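You operate a simulated robot arm through the tools that you are given. There is no shell and no other tool.

You run a simulated robot arm. Do the job below in one go: nothing can be reset, and whatever is moved stays where it is left.

TASK
Put the brown brick pinning the line coil in the wire basket and pack the coil in the cable bag.
Fine: shut the bag flap again. Where these are worked on the way, their far stop is far enough and under half their travel is too little: bag flap.

The check looks at the end state, three seconds after you hand in, the way a careful person would. Anything else that was tipped, shoved, dropped, spilled or broken makes it a failure.

THE ROBOT
A 7-joint arm with a three-finger gripper, fixed in place. Base frame: the origin is on the floor under the middle of its stand, x ahead of it, y to its left, z up; the work surface is at about z = 760. Units: mm, degrees, N and s.
With the tool pointing down near the work surface it reaches from about 100 to 880 mm from the base axis. Its first joint turns from -166.0 to 166.0 degrees. Payload 2.94 kg.
The tool frame sits at the grasp point between the pads (the TCP): z along the fingers, y along the line on which they close. The tips reach 30 mm beyond it. The gripper opens to 132 mm; its body begins 107 mm behind the TCP.
Orientation is that of the tool frame in the base frame, as a unit quaternion [w, x, y, z]. With the fingers straight down and closing along the base's y, the tool's x points along the base's -x, its y along +y and its z along -z.

THE INTERFACE
- The arm moves only by the tool arm_command. Its argument "deltas" is a list of rows, each an object (a shift or turn left out is 0, a gripper value left out holds the last) with "delta_pos": the shift along the tool's x, y, z in mm, a list of three; "turn": the turn, a rotation vector about the tool's x, y, z in degrees, a list of three; "grip": the gripper command, from -1 (fully open) to 1 (shut), values between in proportion. In form: [{"delta_pos": [tx, ty, tz], "turn": [wx, wy, wz], "grip": grip}, ...]. A call has 1 to 20 rows; each row is the pose to reach, as a shift and turn from the pose commanded when the call began, along the tool's axes at that moment. A row lasts 0.2 s, in which the tool goes at most 50 mm and 8.6 degrees; a call with a longer step from one row to the next is refused whole, and so is a gripper value outside its range. Where a pose cannot be reached the arm comes as near as it can. A force on the tool above 60 N (or 10 N above the force at the start of the call, whichever is more), or a blocked arm, ends the call early, and 0.2 s more pass. The fingers move at their own pace (about 37.4 mm/s each) and stop on an object; they squeeze with about 28 N. The grip force told is the motor's: it shows also when the fingers shut on nothing. Time passes only in rows, and 0.2 s behind the last, so rows that repeat a pose let the fingers close. It gives the time, the measured TCP pose, the force on the tool (base axes), the opening and the grip force at its end, in the units of the frame above (readings bear some noise), with the torque about the TCP (base axes, N m) and any sound that the robot's microphone picked up.
- Cameras (640 x 400 px; columns grow to the right, rows downward): "scene" is fixed at [229.1, -512, 1533.8]; the picture's right is [-0.92, -0.40, 0.00], its down [-0.37, 0.85, -0.38] and it looks along [0.15, -0.35, -0.92] (base axes); focal length 214 px, centre (320, 200). "wrist" rides on the gripper at [72, 3, -144] in the tool frame; the picture's right is [-0.04, 1.00, 0.00], its down [-0.88, -0.04, -0.48] and it looks along [-0.47, -0.02, 0.88] (tool axes); focal length 256 px, centre (320, 200).
- grab_frame(camera): a new picture of that camera. It takes no simulated time.
- move_column(by): moves the trunk up (or, below 0, down) by that many mm; the arm rides with it, the base frame stays. It gives what a move gives, with no picture.
- probe_pixels(camera, pixels): for up to 12 pixels [column, row] of the newest picture of that camera ("zoom" is the newest enlarged one), the place [x, y, z] in the base frame of the surface seen there, good to about 3 mm, but the place of the scene camera against the robot may be out by one fixed shift of up to 25 mm in any direction. It takes no simulated time.
- inspect(camera, box): a new picture of the part [left, top, right, bottom] of that camera's present view, enlarged. It takes no simulated time.
- close_job(): hands the job in; it is judged then, once.

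Unless the task says otherwise, let go and move clear before handing in.

The tools are called after ">>>" by a JSON object that holds its "api" and its "payload". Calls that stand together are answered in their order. arm_command: Moves the arm, as the interface text tells. Its arguments: {"type":"object","properties":{"deltas":{"type":"array"}},"required":["deltas"]} The other tools are called the same way: move_column (by) moves the trunk up or down; grab_frame (camera) takes a picture; probe_pixels (camera, pixels) gives the place of the surface under pixels of a picture; inspect (camera, box) takes an enlarged picture of a part of a camera's view; close_job () hands the job in.

At the start:

```text
t: 0.0
ee_pos: [544.3, -221.5, 1345.2]
tcp_rot: [0.0, 0.0, 1.0, 0.0]
contact_force: [-0.3, 0.0, 1.0]
torque: [-0.02, -0.01, 0.02]
finger_gap: 132.0
grip_force: 0.1
trunk travel left (down, up): [-300.0, 240.0]
```

scene: 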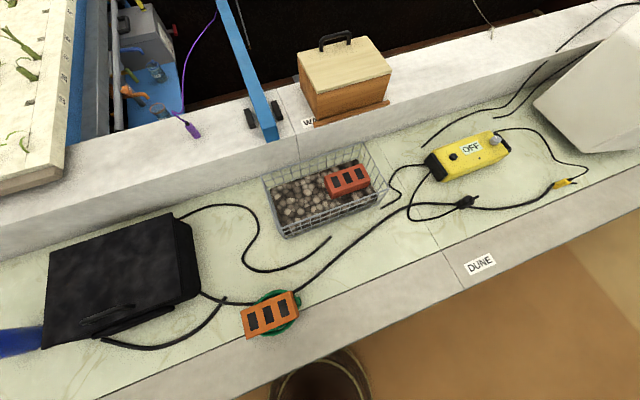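
wrist: 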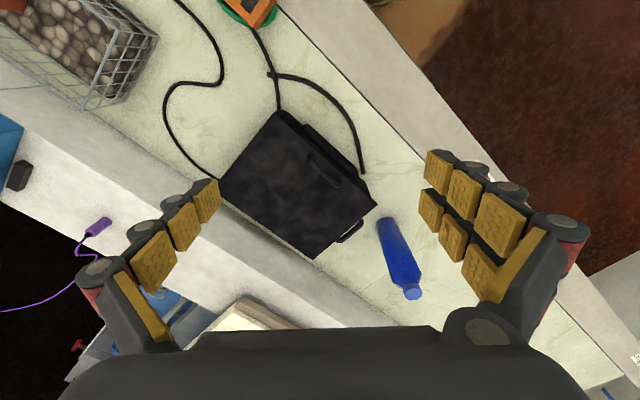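

The scene shows an orange-brown brick on a green coil around pixel (270,313), a wire basket with stones and a red brick at about (320,190), and a black bag at about (120,280). I'll look closer at each of these before moving.

>>> {"api": "inspect", "payload": {"camera": "scene", "box": [200, 260, 340, 360]}}

>>> {"api": "inspect", "payload": {"camera": "scene", "box": [250, 130, 410, 250]}}

>>> {"api": "inspect", "payload": {"camera": "scene", "box": [0, 190, 240, 370]}}

>>> {"api": "inspect", "payload": {"camera": "wrist", "box": [160, 0, 440, 300]}}

```text
4.00 times, centred on (270, 310) of scene
```

zoom: 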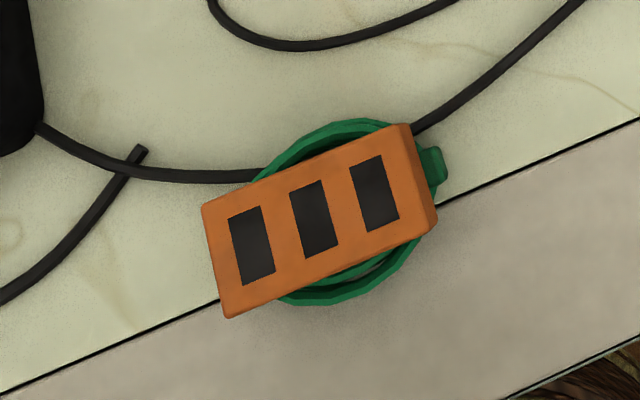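

```text
3.33 times, centred on (330, 190) of scene
```

zoom: 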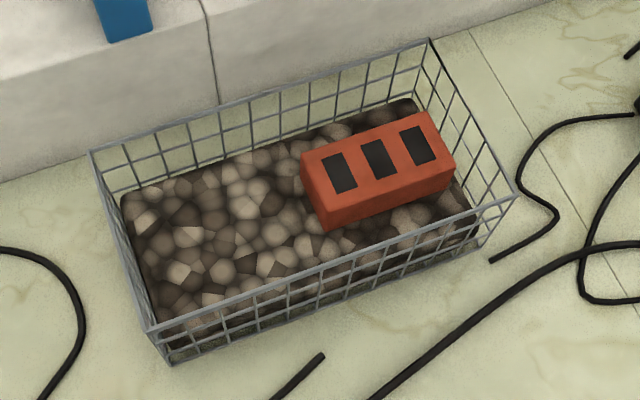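

```text
2.22 times, centred on (120, 280) of scene
```

zoom: 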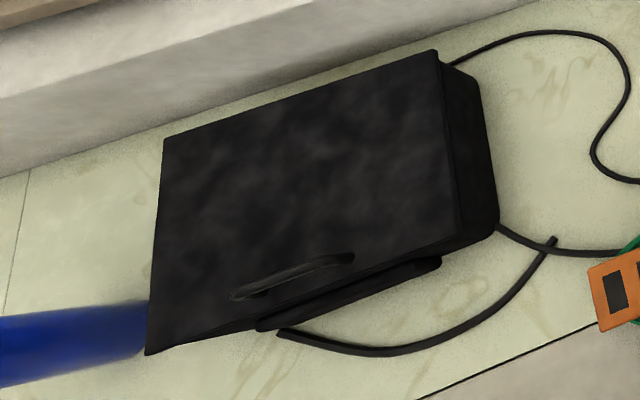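

```text
1.33 times, centred on (300, 150) of wrist
```

zoom: 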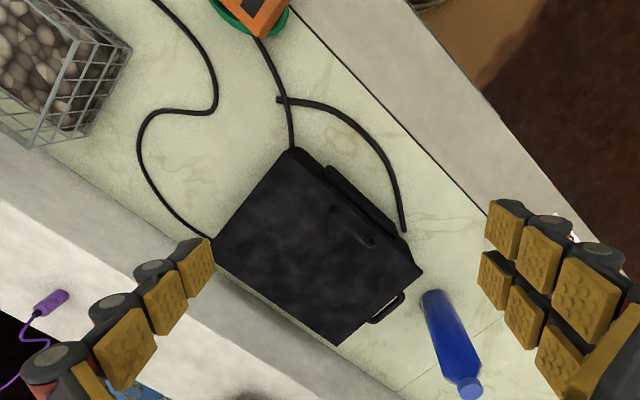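

The brick lies across the coil, and the bag has a hinged flap with a grab loop at about (110,312). I'll probe the key points next.

>>> {"api": "grab_frame", "payload": {"camera": "scene"}}

>>> {"api": "grab_frame", "payload": {"camera": "wrist"}}

>>> {"api": "probe_pixels", "payload": {"camera": "scene", "pixels": [[246, 313], [256, 336], [294, 293], [300, 315], [269, 317], [307, 301], [285, 332], [235, 330], [225, 290], [340, 270], [290, 345], [278, 289]]}}

>>> {"api": "probe_pixels", "payload": {"camera": "scene", "pixels": [[63, 255], [170, 217], [178, 295], [57, 345], [120, 280], [90, 319], [130, 306], [110, 311], [115, 332], [165, 309], [195, 270], [40, 290]]}}

>>> {"api": "probe_pixels", "payload": {"camera": "scene", "pixels": [[273, 178], [356, 143], [382, 190], [290, 231], [310, 200], [300, 215], [285, 195], [330, 187], [360, 178], [335, 208], [355, 197], [320, 172]]}}

>>> {"api": "probe_pixels", "payload": {"camera": "wrist", "pixels": [[282, 112], [222, 182], [313, 257], [375, 205], [295, 185], [320, 165], [350, 235], [400, 250], [250, 10], [235, 15], [300, 130], [110, 30]]}}

```text
taken
```

scene: 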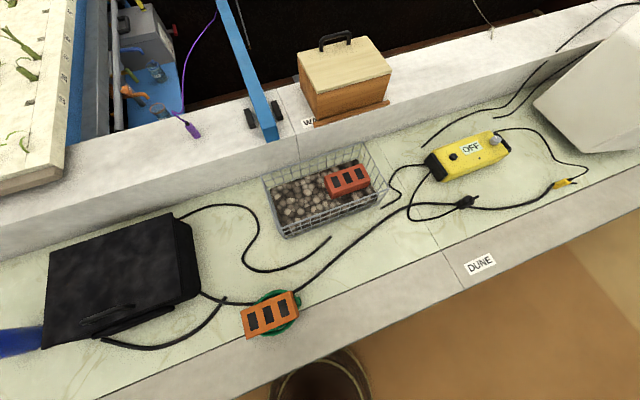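

```text
taken
```

wrist: 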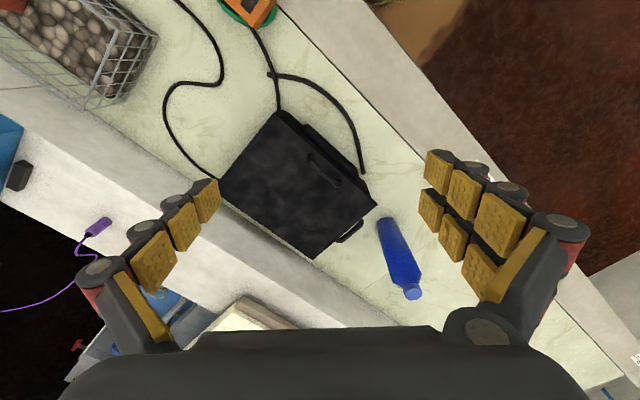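

```text
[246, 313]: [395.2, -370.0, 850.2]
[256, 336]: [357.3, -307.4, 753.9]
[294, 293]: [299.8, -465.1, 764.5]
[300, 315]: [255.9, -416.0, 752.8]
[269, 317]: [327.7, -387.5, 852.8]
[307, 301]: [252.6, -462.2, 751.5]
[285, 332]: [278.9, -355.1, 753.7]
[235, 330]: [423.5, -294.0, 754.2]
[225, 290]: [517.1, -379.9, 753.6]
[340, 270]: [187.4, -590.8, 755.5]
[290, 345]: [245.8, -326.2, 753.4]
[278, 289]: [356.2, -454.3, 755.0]
```

```text
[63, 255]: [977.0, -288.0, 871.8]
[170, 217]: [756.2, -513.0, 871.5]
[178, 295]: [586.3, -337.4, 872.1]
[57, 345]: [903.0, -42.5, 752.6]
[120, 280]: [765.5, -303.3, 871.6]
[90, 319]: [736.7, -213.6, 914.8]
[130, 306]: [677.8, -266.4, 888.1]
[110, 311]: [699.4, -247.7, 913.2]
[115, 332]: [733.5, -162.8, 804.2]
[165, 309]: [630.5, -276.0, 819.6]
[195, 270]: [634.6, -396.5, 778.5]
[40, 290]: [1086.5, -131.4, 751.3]
```

```text
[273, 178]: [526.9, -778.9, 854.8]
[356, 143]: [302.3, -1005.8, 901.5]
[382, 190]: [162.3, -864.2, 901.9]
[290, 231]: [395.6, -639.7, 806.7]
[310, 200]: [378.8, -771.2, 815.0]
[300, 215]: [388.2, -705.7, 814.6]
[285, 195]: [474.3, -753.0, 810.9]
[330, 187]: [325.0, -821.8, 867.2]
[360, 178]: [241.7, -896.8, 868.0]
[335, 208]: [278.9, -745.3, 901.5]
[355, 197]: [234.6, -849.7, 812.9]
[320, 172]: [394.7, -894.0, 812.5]
```

```text
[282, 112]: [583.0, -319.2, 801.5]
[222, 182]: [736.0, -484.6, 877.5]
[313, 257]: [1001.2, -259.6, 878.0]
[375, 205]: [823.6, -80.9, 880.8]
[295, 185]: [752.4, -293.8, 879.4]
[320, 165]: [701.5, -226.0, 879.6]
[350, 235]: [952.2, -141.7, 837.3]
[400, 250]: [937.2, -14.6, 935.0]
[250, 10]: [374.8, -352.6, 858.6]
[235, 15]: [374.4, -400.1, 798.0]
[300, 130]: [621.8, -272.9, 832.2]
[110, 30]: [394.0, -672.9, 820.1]
```

The readings give the brick top at z≈858 and the flap at z≈879, both from the wrist camera. The scene camera reads about 7 mm lower. I'll probe the brick and basket in enlarged pictures for exact corners.

>>> {"api": "inspect", "payload": {"camera": "scene", "box": [200, 260, 340, 360]}}

>>> {"api": "probe_pixels", "payload": {"camera": "zoom", "pixels": [[208, 208], [232, 305], [390, 132], [428, 226], [315, 218], [300, 150], [340, 290], [437, 165], [420, 240], [430, 200], [200, 175], [345, 123]]}}

>>> {"api": "inspect", "payload": {"camera": "scene", "box": [250, 130, 410, 250]}}

>>> {"api": "probe_pixels", "payload": {"camera": "zoom", "pixels": [[92, 152], [430, 42], [513, 197], [157, 329], [160, 340], [305, 160], [330, 195], [325, 222], [430, 120], [450, 160], [200, 240], [260, 270]]}}

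>>> {"api": "inspect", "payload": {"camera": "scene", "box": [0, 190, 240, 370]}}

>>> {"api": "probe_pixels", "payload": {"camera": "zoom", "pixels": [[165, 142], [436, 53], [457, 232], [149, 350], [237, 294], [345, 258], [290, 272], [265, 325], [435, 263], [350, 295], [495, 220], [480, 150]]}}

```text
4.00 times, centred on (270, 310) of scene
```

zoom: 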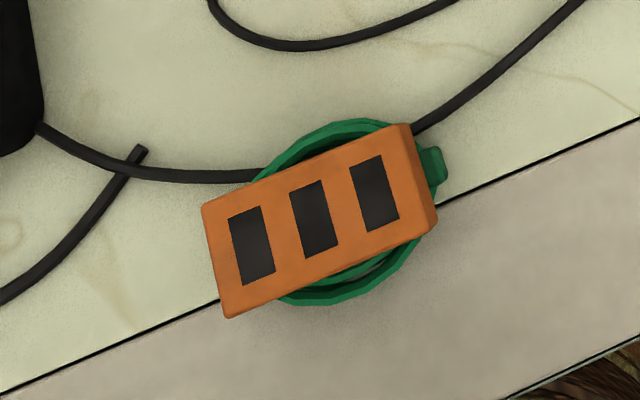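

```text
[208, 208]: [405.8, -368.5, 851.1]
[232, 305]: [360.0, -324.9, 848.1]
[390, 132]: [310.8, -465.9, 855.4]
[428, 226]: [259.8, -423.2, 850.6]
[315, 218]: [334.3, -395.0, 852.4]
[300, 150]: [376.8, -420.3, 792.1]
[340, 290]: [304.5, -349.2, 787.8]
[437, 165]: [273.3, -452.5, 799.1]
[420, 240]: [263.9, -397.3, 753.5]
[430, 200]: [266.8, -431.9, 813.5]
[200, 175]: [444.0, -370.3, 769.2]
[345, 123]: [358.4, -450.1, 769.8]
```

```text
3.33 times, centred on (330, 190) of scene
```

zoom: 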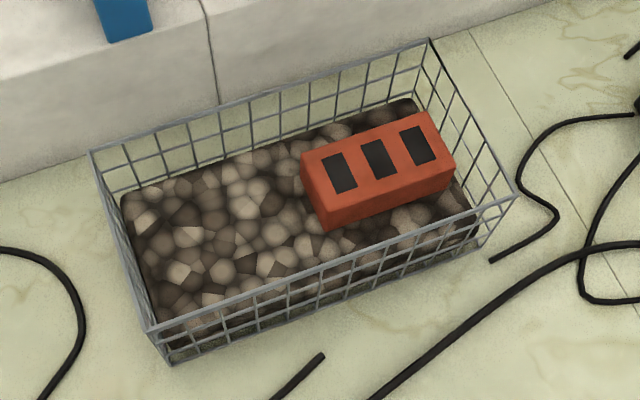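

```text
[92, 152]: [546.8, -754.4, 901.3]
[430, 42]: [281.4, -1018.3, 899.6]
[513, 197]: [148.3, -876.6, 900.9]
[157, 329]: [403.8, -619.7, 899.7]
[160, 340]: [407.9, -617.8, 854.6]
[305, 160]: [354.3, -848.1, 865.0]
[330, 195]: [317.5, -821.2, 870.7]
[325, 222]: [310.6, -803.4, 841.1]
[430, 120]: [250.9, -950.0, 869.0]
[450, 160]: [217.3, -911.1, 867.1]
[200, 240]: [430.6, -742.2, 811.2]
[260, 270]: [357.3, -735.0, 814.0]
```

```text
2.22 times, centred on (120, 280) of scene
```

zoom: 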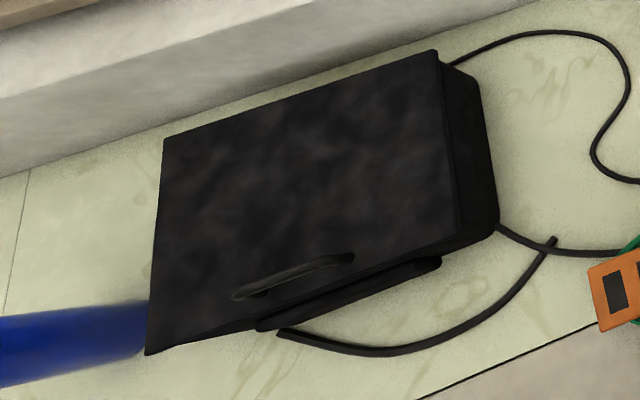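

```text
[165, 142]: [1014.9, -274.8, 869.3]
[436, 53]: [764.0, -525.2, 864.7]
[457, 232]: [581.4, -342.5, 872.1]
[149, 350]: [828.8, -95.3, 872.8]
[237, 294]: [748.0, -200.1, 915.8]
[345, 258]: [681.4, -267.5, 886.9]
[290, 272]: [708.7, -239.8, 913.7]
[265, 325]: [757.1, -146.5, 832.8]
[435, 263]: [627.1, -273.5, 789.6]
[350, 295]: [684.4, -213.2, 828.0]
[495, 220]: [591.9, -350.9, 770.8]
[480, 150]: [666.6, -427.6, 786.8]
```

The brick, basket and bag all line up at 45° to the base axes. Next I'll probe the flap corners in an enlarged wrist picture, to find the scene camera's fixed shift.

>>> {"api": "inspect", "payload": {"camera": "wrist", "box": [200, 90, 400, 270]}}

```text
2.22 times, centred on (300, 180) of wrist
```

zoom: 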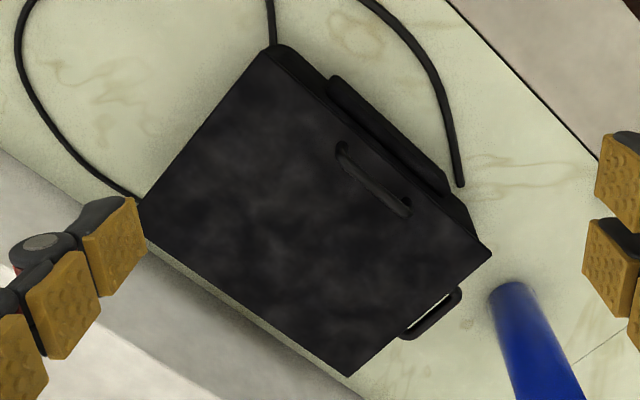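

The zoomed wrist view shows the flap corners at (266,50), (488,255) and (348,375), and the handle from (342,150) to (408,212). I'll probe those points.

>>> {"api": "probe_pixels", "payload": {"camera": "zoom", "pixels": [[267, 54], [484, 255], [348, 372], [148, 202], [342, 150], [405, 210], [372, 182], [340, 90], [440, 185], [430, 310], [200, 290], [120, 340]]}}

>>> {"api": "inspect", "payload": {"camera": "scene", "box": [0, 130, 320, 330]}}

>>> {"api": "probe_pixels", "payload": {"camera": "zoom", "pixels": [[100, 180], [300, 130], [100, 215], [300, 160], [60, 240], [340, 160], [400, 120], [200, 150], [540, 10], [420, 60], [20, 300], [250, 100]]}}

```text
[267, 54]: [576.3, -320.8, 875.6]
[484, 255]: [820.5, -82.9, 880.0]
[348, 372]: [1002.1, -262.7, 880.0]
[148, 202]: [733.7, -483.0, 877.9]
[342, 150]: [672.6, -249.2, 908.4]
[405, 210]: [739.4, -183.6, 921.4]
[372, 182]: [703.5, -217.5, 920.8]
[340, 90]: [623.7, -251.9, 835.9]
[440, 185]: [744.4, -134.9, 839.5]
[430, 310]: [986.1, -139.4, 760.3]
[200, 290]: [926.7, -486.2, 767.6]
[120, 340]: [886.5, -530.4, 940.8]
```

```text
2.00 times, centred on (160, 230) of scene
```

zoom: 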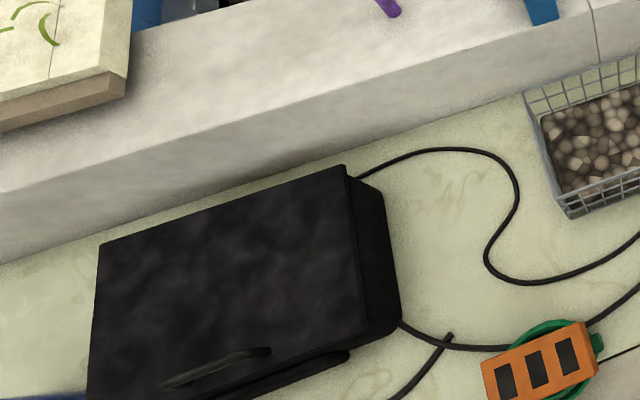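

```text
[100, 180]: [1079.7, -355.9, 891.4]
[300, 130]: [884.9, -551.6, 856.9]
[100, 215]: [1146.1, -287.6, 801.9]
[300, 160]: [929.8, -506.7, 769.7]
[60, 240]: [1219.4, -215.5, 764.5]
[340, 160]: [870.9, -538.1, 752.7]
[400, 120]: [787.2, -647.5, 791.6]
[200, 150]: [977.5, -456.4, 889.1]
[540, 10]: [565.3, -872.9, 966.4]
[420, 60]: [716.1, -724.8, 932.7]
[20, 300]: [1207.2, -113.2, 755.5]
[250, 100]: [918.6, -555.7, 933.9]
```

The scene camera's fixed shift is about (-9, +14, +7.5), so the brick centre is near (325, -382) with its top at z≈859. The brick's long axis runs along the 45° diagonal. I'll move over it and yaw the tool so the fingers close across its short side.

>>> {"api": "arm_command", "payload": {"deltas": [{"delta_pos": [21.9, -16, 24.5], "turn": [0, 0, -4.5]}, {"delta_pos": [43.8, -32, 49], "turn": [0, 0, -9]}, {"delta_pos": [65.7, -48, 73.5], "turn": [0, 0, -13.5]}, {"delta_pos": [87.6, -64, 98], "turn": [0, 0, -18]}, {"delta_pos": [109.5, -80, 122.5], "turn": [0, 0, -22.5]}, {"delta_pos": [131.4, -96, 147], "turn": [0, 0, -27]}, {"delta_pos": [153.3, -112, 171.5], "turn": [0, 0, -31.5]}, {"delta_pos": [175.2, -128, 196], "turn": [0, 0, -36]}, {"delta_pos": [197.1, -144, 220.5], "turn": [0, 0, -40.5]}, {"delta_pos": [219, -160.5, 245], "turn": [0, 0, -45]}, {"delta_pos": [219, -160.5, 245], "turn": [0, 0, -45]}]}}

>>> {"api": "grab_frame", "payload": {"camera": "wrist"}}

>>> {"api": "grab_frame", "payload": {"camera": "scene"}}

```text
t: 2.4
ee_pos: [322.9, -381.4, 1099.6]
tcp_rot: [0.0, -0.384, 0.923, 0.001]
contact_force: [0.3, 0.5, -0.3]
torque: [-0.02, 0.0, -0.03]
finger_gap: 132.0
grip_force: 0.0
trunk travel left (down, up): [-300.0, 240.0]
```

```text
taken
```

wrist: 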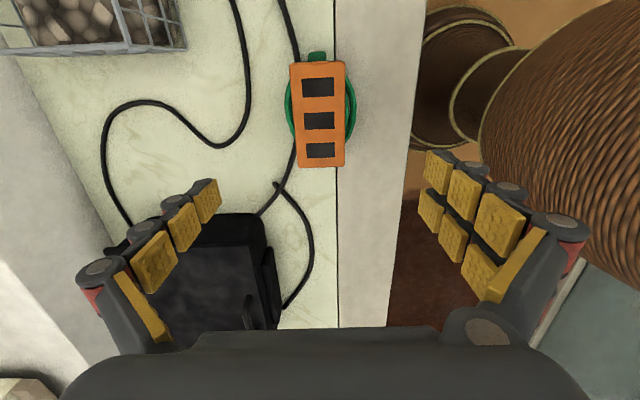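

```text
taken
```

scene: 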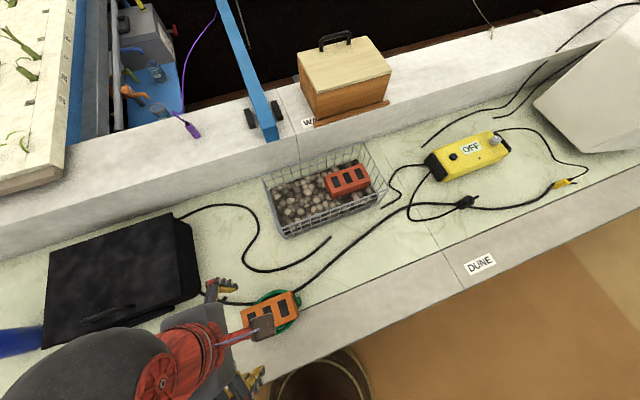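

The wrist view shows the brick upright at (290–345, 62–165), with the coil showing on both sides of it. I'll enlarge the view and probe for precise edges.

>>> {"api": "inspect", "payload": {"camera": "wrist", "box": [256, 30, 384, 190]}}

```text
2.50 times, centred on (320, 110) of wrist
```

zoom: 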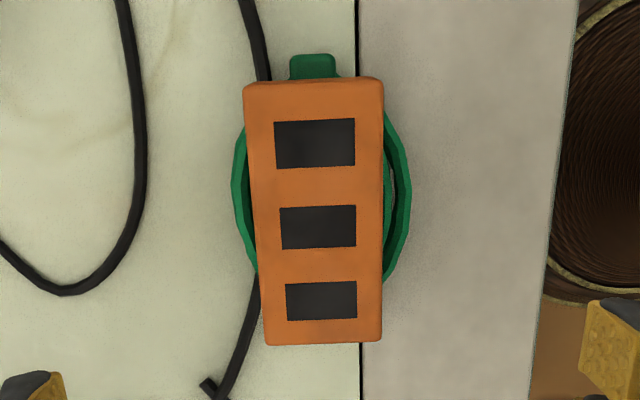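

>>> {"api": "probe_pixels", "payload": {"camera": "zoom", "pixels": [[247, 90], [378, 88], [270, 335], [378, 335], [320, 175], [315, 262], [240, 190], [405, 190], [312, 62], [255, 210], [381, 210], [395, 150]]}}

```text
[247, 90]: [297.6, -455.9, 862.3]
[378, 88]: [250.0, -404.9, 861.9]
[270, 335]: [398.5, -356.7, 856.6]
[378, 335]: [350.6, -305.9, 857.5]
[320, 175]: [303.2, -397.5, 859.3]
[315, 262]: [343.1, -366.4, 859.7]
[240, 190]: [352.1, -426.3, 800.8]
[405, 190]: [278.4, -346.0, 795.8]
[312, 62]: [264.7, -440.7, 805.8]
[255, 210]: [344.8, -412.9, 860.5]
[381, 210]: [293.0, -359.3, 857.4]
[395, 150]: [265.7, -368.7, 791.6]
```

The brick measures about 141 × 70 mm, is centred at (324, -381) with its top at z≈859.5, and the coil top is at z≈800. I'll descend to TCP z≈840, which keeps the tips above the coil, and close.

>>> {"api": "arm_command", "payload": {"deltas": [{"delta_pos": [0, 0, 45]}, {"delta_pos": [0, 0, 90]}, {"delta_pos": [0, 0, 135]}, {"delta_pos": [0, 0, 180]}, {"delta_pos": [0, 0, 210]}, {"delta_pos": [0, 0, 230]}, {"delta_pos": [0, 0, 245]}, {"delta_pos": [0, 0, 255]}, {"delta_pos": [0, 0, 260]}, {"delta_pos": [0, 0, 260]}]}}

>>> {"api": "grab_frame", "payload": {"camera": "wrist"}}

>>> {"api": "grab_frame", "payload": {"camera": "scene"}}

```text
t: 4.6
ee_pos: [325.4, -381.9, 840.6]
tcp_rot: [0.001, -0.383, 0.924, 0.0]
contact_force: [0.4, 0.2, 0.8]
torque: [0.0, 0.07, -0.04]
finger_gap: 132.0
grip_force: 0.0
trunk travel left (down, up): [-300.0, 240.0]
```

```text
taken
```

wrist: 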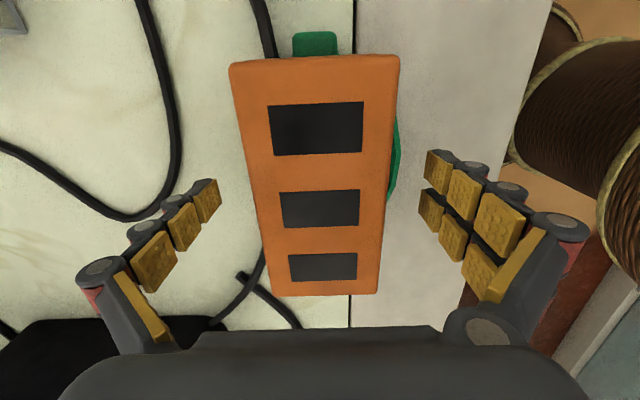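

```text
taken
```

scene: 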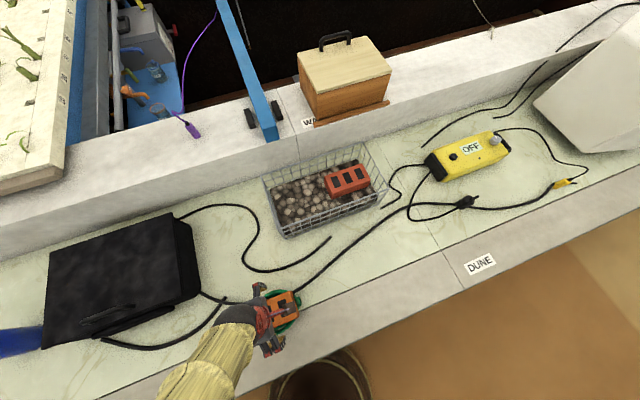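

The fingers straddle the brick evenly with nothing touching. I'll close on it now.

>>> {"api": "arm_command", "payload": {"deltas": [{"grip": 1}, {"grip": 1}, {"grip": 1}, {"grip": 1}, {"grip": 1}, {"grip": 1}, {"grip": 1}, {"grip": 1}]}}

>>> {"api": "grab_frame", "payload": {"camera": "wrist"}}

```text
t: 6.4
ee_pos: [324.1, -381.3, 840.3]
tcp_rot: [0.0, -0.382, 0.924, 0.0]
contact_force: [-2.1, 1.1, 2.5]
torque: [0.21, 0.19, 0.0]
finger_gap: 75.6
grip_force: 28.1
trunk travel left (down, up): [-300.0, 240.0]
```

```text
taken
```

wrist: 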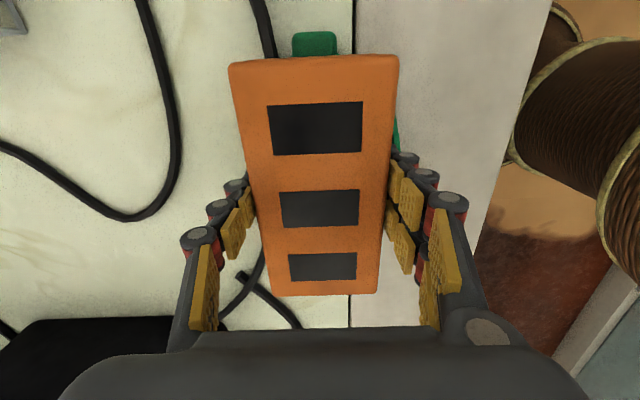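

The grip holds at a gap of 75.6 mm with 28 N. I'll lift slowly at first and check that the brick comes up clean off the coil.

>>> {"api": "arm_command", "payload": {"deltas": [{"delta_pos": [0, 0, -8]}, {"delta_pos": [0, 0, -18]}, {"delta_pos": [0, 0, -30]}, {"delta_pos": [0, 0, -50]}, {"delta_pos": [0, 0, -80]}, {"delta_pos": [0, 0, -110]}, {"delta_pos": [0, 0, -140]}, {"delta_pos": [0, 0, -170]}, {"delta_pos": [0, 0, -195]}, {"delta_pos": [0, 0, -210]}, {"delta_pos": [0, 0, -210]}]}}

>>> {"api": "grab_frame", "payload": {"camera": "wrist"}}

>>> {"api": "grab_frame", "payload": {"camera": "scene"}}

```text
t: 8.8
ee_pos: [325.8, -382.1, 1048.8]
tcp_rot: [0.0, -0.383, 0.924, 0.001]
contact_force: [0.4, 0.3, -10.6]
torque: [-0.02, 0.03, 0.02]
finger_gap: 75.6
grip_force: 27.4
trunk travel left (down, up): [-300.0, 240.0]
```

```text
taken
```

wrist: 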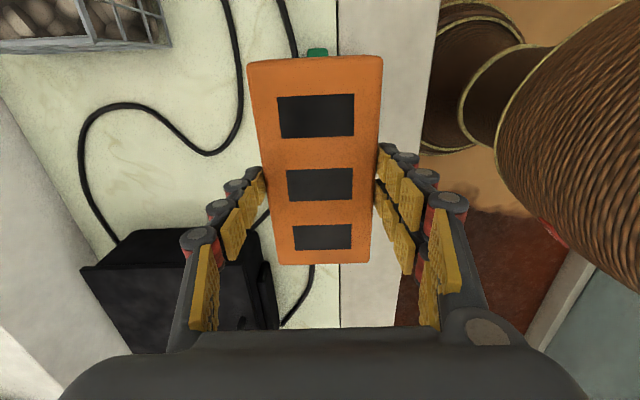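

```text
taken
```

scene: 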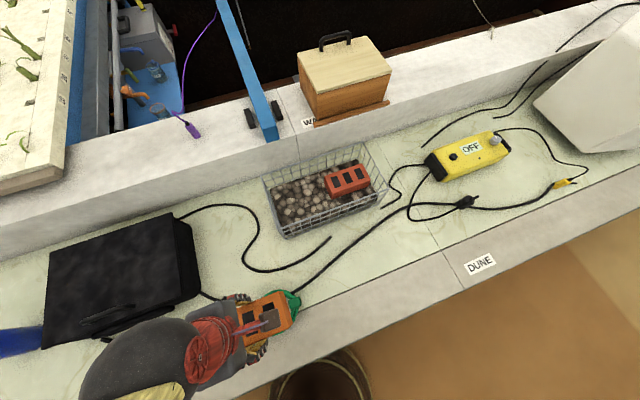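

The brick came up at about 11 N, but it looks smaller in the wrist view, with its bottom edge at row 264 instead of 296. It may have slipped down in the fingers, so I'll probe its top before carrying it.

>>> {"api": "probe_pixels", "payload": {"camera": "wrist", "pixels": [[258, 70], [375, 68], [282, 258], [365, 258], [318, 155], [318, 212], [245, 185], [400, 175]]}}

>>> {"api": "inspect", "payload": {"camera": "wrist", "box": [180, 40, 460, 300]}}

>>> {"api": "inspect", "payload": {"camera": "scene", "box": [180, 260, 340, 380]}}

```text
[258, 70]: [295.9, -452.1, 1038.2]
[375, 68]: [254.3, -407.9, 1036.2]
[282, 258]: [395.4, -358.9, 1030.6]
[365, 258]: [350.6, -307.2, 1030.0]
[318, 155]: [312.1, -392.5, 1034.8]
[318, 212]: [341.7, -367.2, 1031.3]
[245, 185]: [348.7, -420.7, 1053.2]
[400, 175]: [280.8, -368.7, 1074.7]
```

```text
1.54 times, centred on (320, 170) of wrist
```

zoom: 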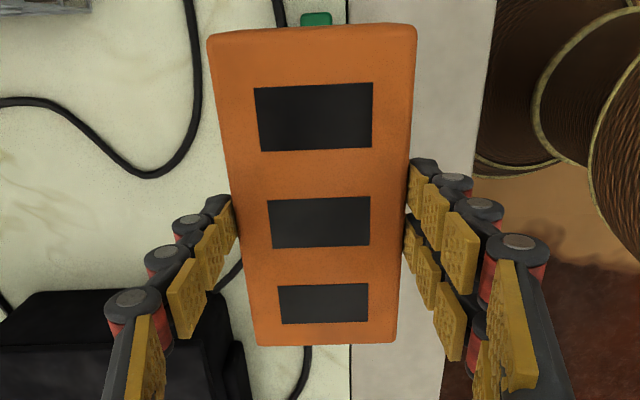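

```text
3.33 times, centred on (260, 320) of scene
```

zoom: 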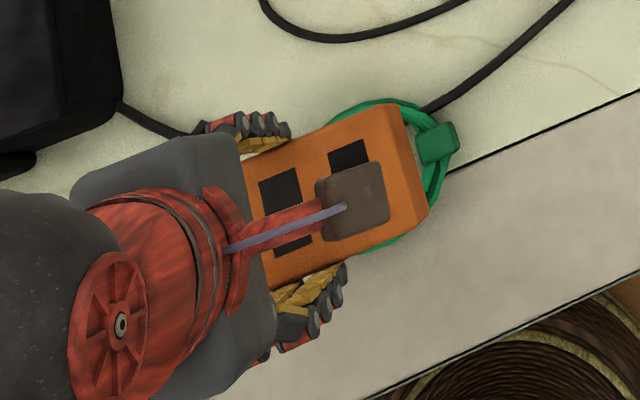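

The brick top is now 14 mm below the TCP, so it has slipped about 33 mm and the grip is marginal. I'll set it straight back down above the coil to find out whether it keeps creeping, then regrip.

>>> {"api": "arm_command", "payload": {"deltas": [{"delta_pos": [0, 0, 45], "grip": 1}, {"delta_pos": [0, 0, 92], "grip": 1}, {"delta_pos": [0, 0, 137], "grip": 1}, {"delta_pos": [0, 0, 162], "grip": 1}, {"delta_pos": [0, 0, 171], "grip": 1}]}}

>>> {"api": "grab_frame", "payload": {"camera": "wrist"}}

>>> {"api": "probe_pixels", "payload": {"camera": "wrist", "pixels": [[258, 70], [375, 68], [282, 250], [365, 250], [318, 155], [318, 212]]}}

```text
t: 10.0
ee_pos: [325.7, -381.4, 877.0]
tcp_rot: [0.0, -0.382, 0.924, 0.0]
contact_force: [0.4, -0.2, -10.0]
torque: [0.02, -0.02, -0.02]
finger_gap: 75.5
grip_force: 28.0
trunk travel left (down, up): [-300.0, 240.0]
```

```text
taken
```

wrist: 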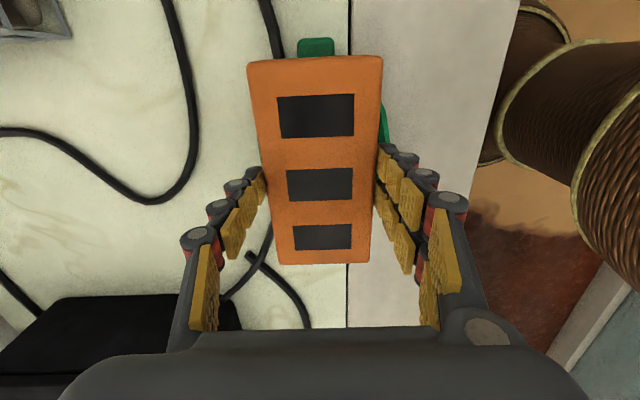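

```text
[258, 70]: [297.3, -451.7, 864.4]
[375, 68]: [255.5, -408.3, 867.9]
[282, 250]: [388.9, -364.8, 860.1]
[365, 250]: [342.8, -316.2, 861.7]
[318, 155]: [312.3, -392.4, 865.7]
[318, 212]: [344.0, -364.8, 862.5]
```

The brick top still sits 13.5 mm below the TCP, so the slip has stopped. I'd still like a deeper grip, so I'll rest the brick on the coil, open part way, go lower and close again.

>>> {"api": "arm_command", "payload": {"deltas": [{"delta_pos": [0, 0, 2], "grip": 1}, {"delta_pos": [0, 0, 4], "grip": 1}, {"delta_pos": [0, 0, 5], "grip": 1}, {"delta_pos": [0, 0, 5], "grip": 1}]}}

```text
t: 11.0
ee_pos: [324.7, -382.0, 873.0]
tcp_rot: [-0.001, -0.383, 0.924, 0.001]
contact_force: [0.1, 0.8, -10.5]
torque: [-0.01, 0.03, -0.02]
finger_gap: 75.6
grip_force: 28.3
trunk travel left (down, up): [-300.0, 240.0]
```

The brick is still hanging, with 10.5 N on the tool. I'll ease down a few more millimetres until the coil takes the weight.

>>> {"api": "arm_command", "payload": {"deltas": [{"delta_pos": [0, 0, 1.5], "grip": 1}, {"delta_pos": [0, 0, 3], "grip": 1}, {"delta_pos": [0, 0, 4], "grip": 1}, {"delta_pos": [0, 0, 4], "grip": 1}]}}

>>> {"api": "grab_frame", "payload": {"camera": "wrist"}}

>>> {"api": "probe_pixels", "payload": {"camera": "wrist", "pixels": [[258, 70], [375, 68], [282, 250], [365, 250], [318, 155], [318, 212]]}}

```text
t: 12.0
ee_pos: [324.7, -381.8, 870.9]
tcp_rot: [0.0, -0.383, 0.924, 0.0]
contact_force: [-6.9, 3.4, 21.5]
torque: [0.15, 0.26, 0.08]
finger_gap: 75.6
grip_force: 28.0
trunk travel left (down, up): [-300.0, 240.0]
```

```text
taken
```

wrist: 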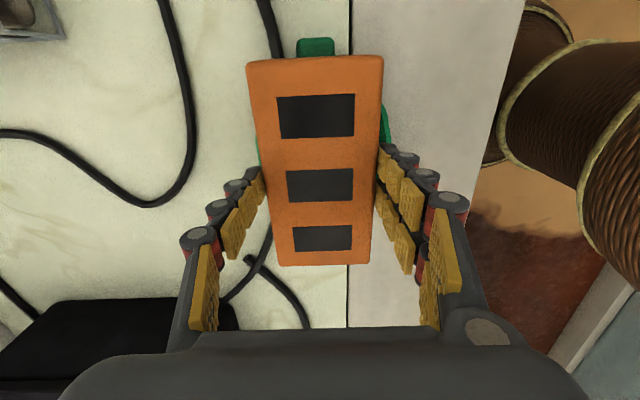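

```text
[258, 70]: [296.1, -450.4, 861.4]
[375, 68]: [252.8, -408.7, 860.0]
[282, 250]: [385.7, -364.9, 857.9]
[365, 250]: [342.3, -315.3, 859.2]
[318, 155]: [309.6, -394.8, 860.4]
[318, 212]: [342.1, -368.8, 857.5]
```

The coil now carries the brick, and I'm pressing on it slightly. I'll ease off, open to about 110 mm, drop to TCP z≈838 and close again.

>>> {"api": "arm_command", "payload": {"deltas": [{"delta_pos": [0, 0, -1.5], "grip": 1}, {"delta_pos": [0, 0, -1.5], "grip": -0.7}, {"delta_pos": [0, 0, -1.5], "grip": -0.7}, {"delta_pos": [0, 0, -1.5], "grip": -0.7}, {"delta_pos": [0, 0, -1.5], "grip": -0.7}, {"delta_pos": [0, 0, 10], "grip": -0.7}, {"delta_pos": [0, 0, 20], "grip": -0.7}, {"delta_pos": [0, 0, 27], "grip": -0.7}, {"delta_pos": [0, 0, 31], "grip": -0.7}, {"delta_pos": [0, 0, 31], "grip": -0.7}]}}

>>> {"api": "grab_frame", "payload": {"camera": "wrist"}}

```text
t: 14.2
ee_pos: [325.1, -383.0, 840.1]
tcp_rot: [0.0, -0.382, 0.924, 0.001]
contact_force: [0.3, 0.9, 0.2]
torque: [0.0, 0.0, 0.02]
finger_gap: 112.1
grip_force: 0.1
trunk travel left (down, up): [-300.0, 240.0]
```

```text
taken
```

wrist: 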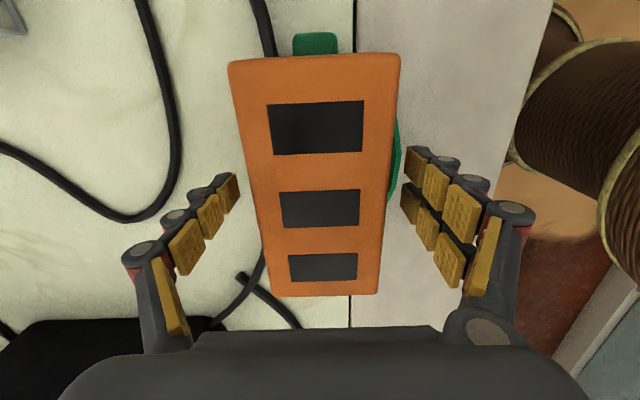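

The fingers are down at TCP z=840 around the brick. I'll close and give the force time to settle, then lift very slowly by 15 mm to watch for slip.

>>> {"api": "arm_command", "payload": {"deltas": [{"grip": 1}, {"grip": 1}, {"grip": 1}, {"grip": 1}, {"grip": 1}, {"grip": 1}, {"grip": 1}, {"grip": 1}, {"grip": 1}, {"grip": 1}, {"delta_pos": [0, 0, -1.5], "grip": 1}, {"delta_pos": [0, 0, -3], "grip": 1}, {"delta_pos": [0, 0, -5], "grip": 1}, {"delta_pos": [0, 0, -7], "grip": 1}, {"delta_pos": [0, 0, -9], "grip": 1}, {"delta_pos": [0, 0, -11], "grip": 1}, {"delta_pos": [0, 0, -13], "grip": 1}, {"delta_pos": [0, 0, -15], "grip": 1}]}}

>>> {"api": "grab_frame", "payload": {"camera": "wrist"}}

>>> {"api": "probe_pixels", "payload": {"camera": "wrist", "pixels": [[258, 75], [375, 75], [282, 250], [365, 250], [318, 172], [318, 235]]}}

```text
t: 18.0
ee_pos: [324.9, -382.4, 854.7]
tcp_rot: [-0.001, -0.383, 0.924, 0.001]
contact_force: [0.2, -0.1, -10.4]
torque: [0.02, 0.01, 0.04]
finger_gap: 75.5
grip_force: 27.4
trunk travel left (down, up): [-300.0, 240.0]
```

```text
taken
```

wrist: 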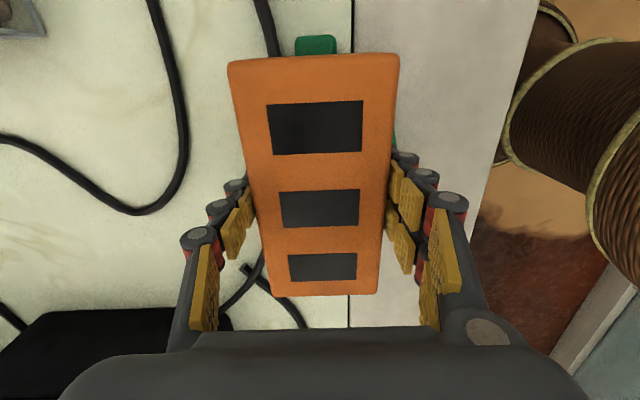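

```text
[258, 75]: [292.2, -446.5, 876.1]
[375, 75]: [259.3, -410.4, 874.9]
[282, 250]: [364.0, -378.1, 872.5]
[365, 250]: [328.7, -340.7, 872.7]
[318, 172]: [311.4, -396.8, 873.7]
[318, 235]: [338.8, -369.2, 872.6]
```

There's no slip this time: the brick top is 19 mm above the TCP and the fingers carry its full weight. I'll lift gently, ramping the speed up and down.

>>> {"api": "arm_command", "payload": {"deltas": [{"delta_pos": [0, 0, -1.5], "grip": 1}, {"delta_pos": [0, 0, -3.5], "grip": 1}, {"delta_pos": [0, 0, -6], "grip": 1}, {"delta_pos": [0, 0, -9], "grip": 1}, {"delta_pos": [0, 0, -13], "grip": 1}, {"delta_pos": [0, 0, -18], "grip": 1}, {"delta_pos": [0, 0, -24], "grip": 1}, {"delta_pos": [0, 0, -31], "grip": 1}, {"delta_pos": [0, 0, -39], "grip": 1}, {"delta_pos": [0, 0, -48], "grip": 1}, {"delta_pos": [0, 0, -57], "grip": 1}, {"delta_pos": [0, 0, -66], "grip": 1}, {"delta_pos": [0, 0, -74], "grip": 1}, {"delta_pos": [0, 0, -81], "grip": 1}, {"delta_pos": [0, 0, -87], "grip": 1}, {"delta_pos": [0, 0, -92], "grip": 1}, {"delta_pos": [0, 0, -96], "grip": 1}, {"delta_pos": [0, 0, -98], "grip": 1}]}}

>>> {"api": "grab_frame", "payload": {"camera": "wrist"}}

>>> {"api": "probe_pixels", "payload": {"camera": "wrist", "pixels": [[258, 75], [375, 75], [282, 250], [365, 250], [318, 172], [318, 235]]}}

```text
t: 21.8
ee_pos: [325.2, -382.7, 951.9]
tcp_rot: [0.0, -0.383, 0.924, 0.0]
contact_force: [0.7, -0.2, -9.5]
torque: [0.0, -0.02, 0.0]
finger_gap: 75.6
grip_force: 28.5
trunk travel left (down, up): [-300.0, 240.0]
```

```text
taken
```

wrist: 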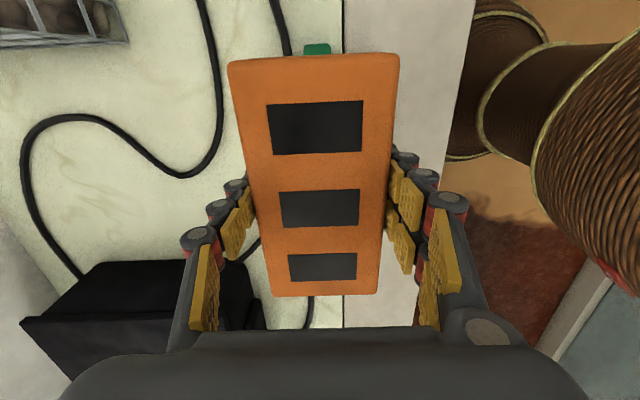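

```text
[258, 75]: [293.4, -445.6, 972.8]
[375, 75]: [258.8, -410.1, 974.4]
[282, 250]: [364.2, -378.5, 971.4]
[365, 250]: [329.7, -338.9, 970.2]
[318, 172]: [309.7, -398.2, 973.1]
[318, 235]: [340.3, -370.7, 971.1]
```

The brick holds steady in the grip. Before carrying it over the basket, I'll check how high and near the blue bar and the wooden crate behind it are.

>>> {"api": "grab_frame", "payload": {"camera": "scene"}}

>>> {"api": "probe_pixels", "payload": {"camera": "scene", "pixels": [[270, 132], [262, 105], [250, 70], [238, 35], [228, 10], [250, 110], [280, 108], [320, 120], [385, 100], [305, 55], [390, 70], [330, 40]]}}

```text
taken
```

scene: 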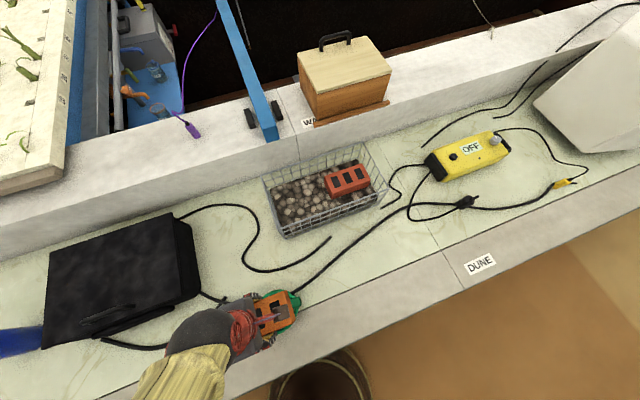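

```text
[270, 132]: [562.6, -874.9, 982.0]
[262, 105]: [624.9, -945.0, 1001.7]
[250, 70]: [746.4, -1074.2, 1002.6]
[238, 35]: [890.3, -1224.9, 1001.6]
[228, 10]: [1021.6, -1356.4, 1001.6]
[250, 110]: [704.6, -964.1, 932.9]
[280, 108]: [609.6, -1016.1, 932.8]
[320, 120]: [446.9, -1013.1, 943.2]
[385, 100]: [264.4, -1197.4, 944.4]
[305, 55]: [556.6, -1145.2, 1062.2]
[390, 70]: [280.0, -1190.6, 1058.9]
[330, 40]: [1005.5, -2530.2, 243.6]
```

Everything behind the basket stays at v≥1000, so the way is clear. I'll carry the brick over the free end of the basket along a smooth path, with the lift done early.

>>> {"api": "arm_command", "payload": {"deltas": [{"delta_pos": [2, -3, -1], "grip": 1}, {"delta_pos": [6, -9, -3], "grip": 1}, {"delta_pos": [12, -18, -6], "grip": 1}, {"delta_pos": [20, -30, -10], "grip": 1}, {"delta_pos": [30, -46, -15], "grip": 1}, {"delta_pos": [41, -63, -21], "grip": 1}, {"delta_pos": [53, -81, -27], "grip": 1}, {"delta_pos": [66, -101, -33], "grip": 1}, {"delta_pos": [80, -122, -39], "grip": 1}, {"delta_pos": [94, -143, -44], "grip": 1}, {"delta_pos": [107, -165, -48], "grip": 1}, {"delta_pos": [121, -186, -50], "grip": 1}, {"delta_pos": [135, -207, -51], "grip": 1}, {"delta_pos": [148, -227, -51], "grip": 1}, {"delta_pos": [160, -245, -51], "grip": 1}, {"delta_pos": [171, -262, -51], "grip": 1}, {"delta_pos": [181, -277, -51], "grip": 1}, {"delta_pos": [189, -290, -51], "grip": 1}, {"delta_pos": [195, -299, -51], "grip": 1}, {"delta_pos": [199, -305, -51], "grip": 1}]}}

>>> {"api": "grab_frame", "payload": {"camera": "wrist"}}

>>> {"api": "grab_frame", "payload": {"camera": "scene"}}

```text
t: 26.0
ee_pos: [399.8, -740.1, 1003.9]
tcp_rot: [0.0, -0.382, 0.924, 0.0]
contact_force: [0.6, -0.5, -10.1]
torque: [0.01, 0.03, 0.01]
finger_gap: 75.6
grip_force: 27.9
trunk travel left (down, up): [-300.0, 240.0]
```

```text
taken
```

wrist: 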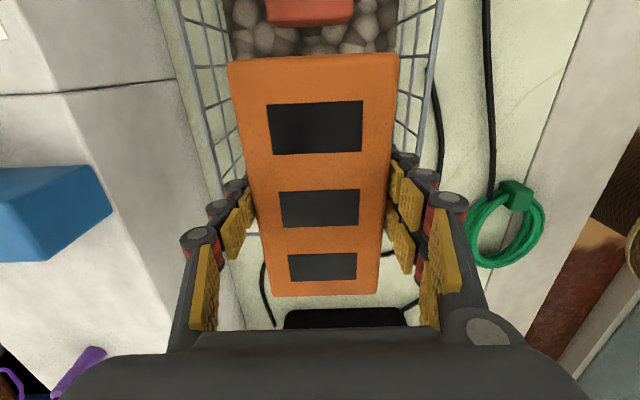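

```text
taken
```

scene: 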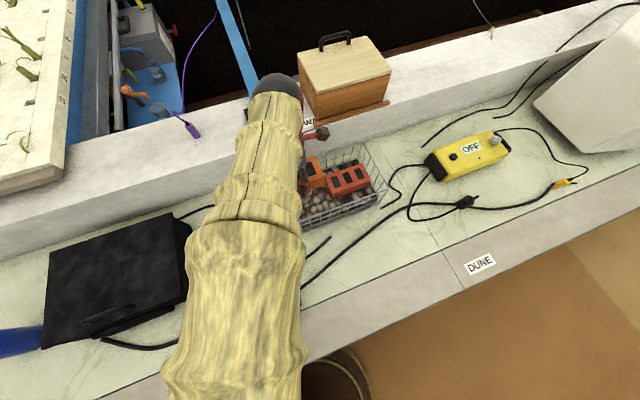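

The brick is centred between the basket's side walls in the wrist view. I'll probe the rim and the red brick's near end to confirm clearance along the basket.

>>> {"api": "probe_pixels", "payload": {"camera": "wrist", "pixels": [[310, 22], [275, 20], [350, 18], [183, 10], [437, 12], [250, 40], [365, 35], [318, 75], [318, 172], [318, 285], [420, 130], [205, 75]]}}

>>> {"api": "inspect", "payload": {"camera": "scene", "box": [250, 120, 410, 250]}}

```text
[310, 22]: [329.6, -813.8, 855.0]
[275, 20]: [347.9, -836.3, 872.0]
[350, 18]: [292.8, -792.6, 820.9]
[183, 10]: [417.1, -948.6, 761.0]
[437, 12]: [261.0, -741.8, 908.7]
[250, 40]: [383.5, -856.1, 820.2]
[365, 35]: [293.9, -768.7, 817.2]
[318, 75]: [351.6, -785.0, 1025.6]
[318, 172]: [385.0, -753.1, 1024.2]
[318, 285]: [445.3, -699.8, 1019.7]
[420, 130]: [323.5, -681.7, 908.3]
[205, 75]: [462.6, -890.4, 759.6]
```

```text
3.08 times, centred on (330, 185) of scene
```

zoom: 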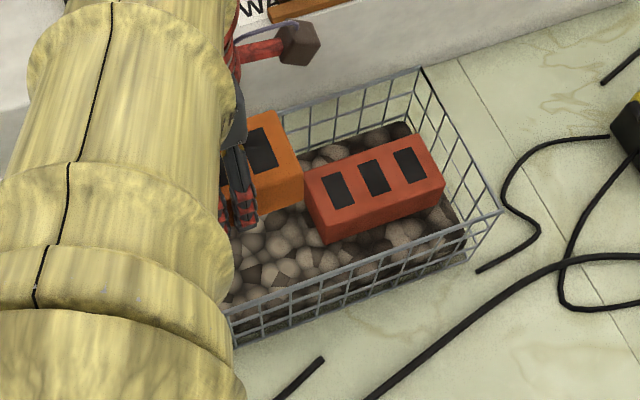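

The red brick's near end is at u≈-344 and the near rim is at v≈710, so the brick has room on all sides. I'll lower it in smoothly and stop just above the stones.

>>> {"api": "arm_command", "payload": {"deltas": [{"delta_pos": [0, 0, 2], "grip": 1}, {"delta_pos": [0, 0, 5], "grip": 1}, {"delta_pos": [0, 0, 10], "grip": 1}, {"delta_pos": [0, 0, 17], "grip": 1}, {"delta_pos": [0, 0, 26], "grip": 1}, {"delta_pos": [0, 0, 36], "grip": 1}, {"delta_pos": [0, 0, 47], "grip": 1}, {"delta_pos": [0, 0, 58], "grip": 1}, {"delta_pos": [0, 0, 69], "grip": 1}, {"delta_pos": [0, 0, 80], "grip": 1}, {"delta_pos": [0, 0, 91], "grip": 1}, {"delta_pos": [0, 0, 102], "grip": 1}, {"delta_pos": [0, 0, 112], "grip": 1}, {"delta_pos": [0, 0, 120], "grip": 1}, {"delta_pos": [0, 0, 126], "grip": 1}, {"delta_pos": [0, 0, 131], "grip": 1}, {"delta_pos": [0, 0, 135], "grip": 1}, {"delta_pos": [0, 0, 138], "grip": 1}]}}

>>> {"api": "grab_frame", "payload": {"camera": "wrist"}}

>>> {"api": "inspect", "payload": {"camera": "scene", "box": [230, 120, 410, 250]}}

```text
t: 29.8
ee_pos: [400.7, -738.8, 862.8]
tcp_rot: [-0.001, -0.383, 0.924, 0.001]
contact_force: [-0.5, -0.2, -9.9]
torque: [0.0, 0.0, -0.04]
finger_gap: 75.4
grip_force: 28.0
trunk travel left (down, up): [-300.0, 240.0]
```

```text
taken
```

wrist: 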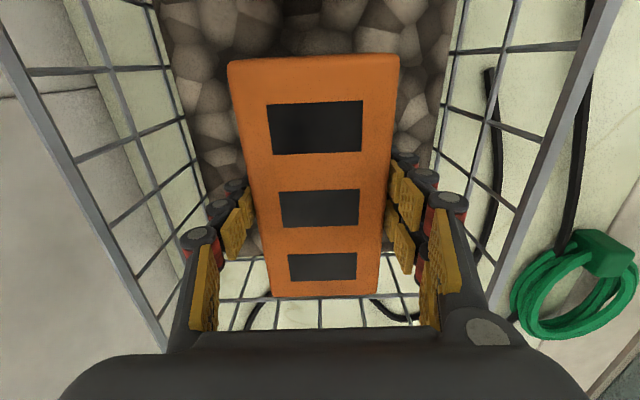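

```text
3.08 times, centred on (320, 185) of scene
```

zoom: 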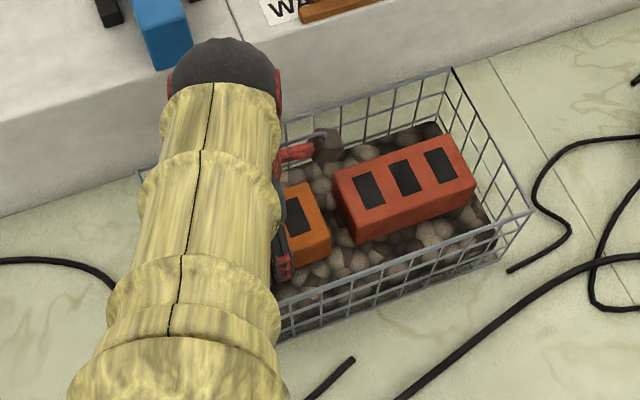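

The brick hangs just above the stones, still carrying about 10 N. I'll ease it down in small steps until it seats.

>>> {"api": "arm_command", "payload": {"deltas": [{"delta_pos": [0, 0, 1.2], "grip": 1}, {"delta_pos": [0, 0, 2.4], "grip": 1}, {"delta_pos": [0, 0, 3.6], "grip": 1}, {"delta_pos": [0, 0, 4.5], "grip": 1}, {"delta_pos": [0, 0, 4.5], "grip": 1}]}}

```text
t: 31.0
ee_pos: [399.5, -739.9, 860.1]
tcp_rot: [0.0, -0.382, 0.924, 0.001]
contact_force: [-0.2, 0.4, -11.3]
torque: [0.01, 0.02, 0.0]
finger_gap: 76.0
grip_force: 27.6
trunk travel left (down, up): [-300.0, 240.0]
```

The brick is still hanging at TCP z≈860, so I'll keep easing down.

>>> {"api": "arm_command", "payload": {"deltas": [{"delta_pos": [0, 0, 1.2], "grip": 1}, {"delta_pos": [0, 0, 2.4], "grip": 1}, {"delta_pos": [0, 0, 3.6], "grip": 1}, {"delta_pos": [0, 0, 3.6], "grip": 1}]}}

```text
t: 32.0
ee_pos: [399.3, -739.2, 858.1]
tcp_rot: [0.001, -0.382, 0.924, 0.0]
contact_force: [-1.7, 2.7, 1.9]
torque: [0.61, -0.68, 0.22]
finger_gap: 75.6
grip_force: 28.7
trunk travel left (down, up): [-300.0, 240.0]
```

The stones now carry the brick. I'll release it with a partial opening that keeps clear of the basket walls, then look before lifting.

>>> {"api": "arm_command", "payload": {"deltas": [{"delta_pos": [0, 0, 0.8], "grip": 1}, {"delta_pos": [0, 0, 0.8], "grip": 0.0}, {"delta_pos": [0, 0, 0.8], "grip": -0.15}, {"delta_pos": [0, 0, 0.8], "grip": -0.25}, {"delta_pos": [0, 0, 0.8], "grip": -0.4}, {"delta_pos": [0, 0, 0.8], "grip": -0.45}, {"delta_pos": [0, 0, 0.8], "grip": -0.45}, {"delta_pos": [0, 0, 0.8], "grip": -0.45}]}}

>>> {"api": "grab_frame", "payload": {"camera": "wrist"}}

>>> {"api": "inspect", "payload": {"camera": "scene", "box": [230, 120, 410, 250]}}

```text
t: 33.8
ee_pos: [399.5, -737.9, 856.1]
tcp_rot: [0.0, -0.382, 0.924, 0.0]
contact_force: [0.1, -1.5, 0.9]
torque: [-0.03, 0.02, -0.03]
finger_gap: 95.8
grip_force: 0.0
trunk travel left (down, up): [-300.0, 240.0]
```

```text
taken
```

wrist: 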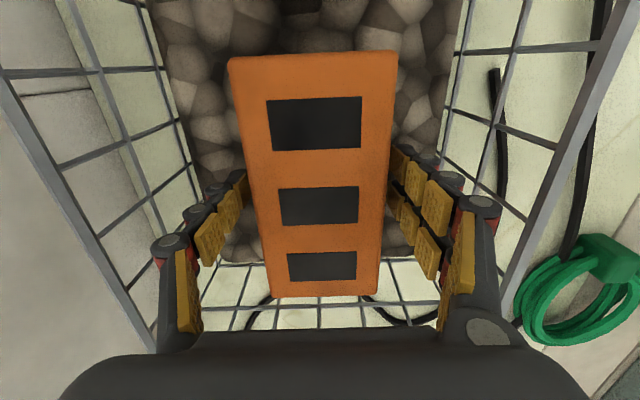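

```text
3.08 times, centred on (320, 185) of scene
```

zoom: 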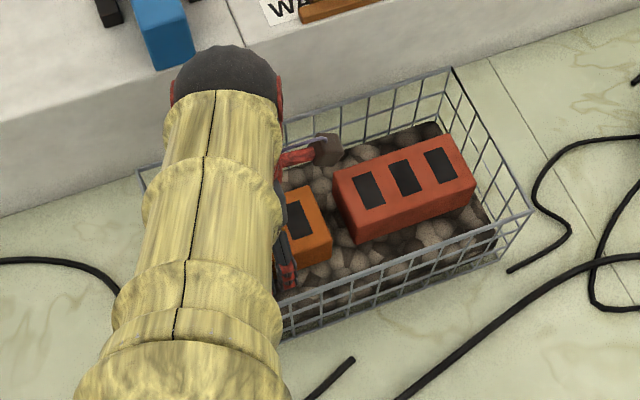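

The brick has settled flat and the fingers are free with no load. I'll rise straight up.

>>> {"api": "arm_command", "payload": {"deltas": [{"delta_pos": [0, 0, -5]}, {"delta_pos": [0, 0, -15]}, {"delta_pos": [0, 0, -35]}, {"delta_pos": [0, 0, -70]}, {"delta_pos": [0, 0, -110]}, {"delta_pos": [0, 0, -150]}, {"delta_pos": [0, 0, -190]}, {"delta_pos": [0, 0, -225]}, {"delta_pos": [0, 0, -250]}]}}

>>> {"api": "grab_frame", "payload": {"camera": "wrist"}}

>>> {"api": "grab_frame", "payload": {"camera": "scene"}}

```text
t: 35.8
ee_pos: [399.6, -739.4, 1106.8]
tcp_rot: [-0.001, -0.382, 0.924, 0.0]
contact_force: [-0.2, -0.3, -0.1]
torque: [-0.01, 0.0, 0.02]
finger_gap: 95.9
grip_force: 0.0
trunk travel left (down, up): [-300.0, 240.0]
```

```text
taken
```

wrist: 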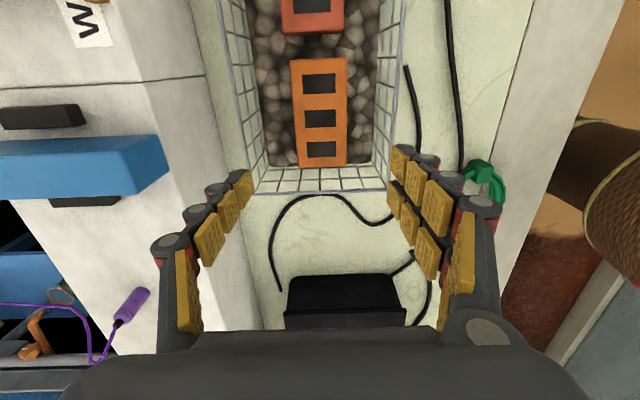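

```text
taken
```

scene: 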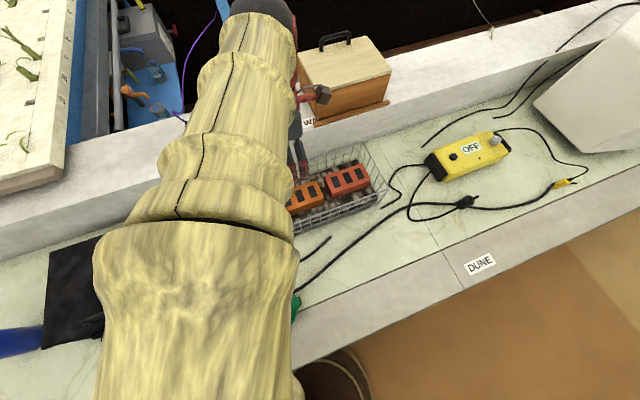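

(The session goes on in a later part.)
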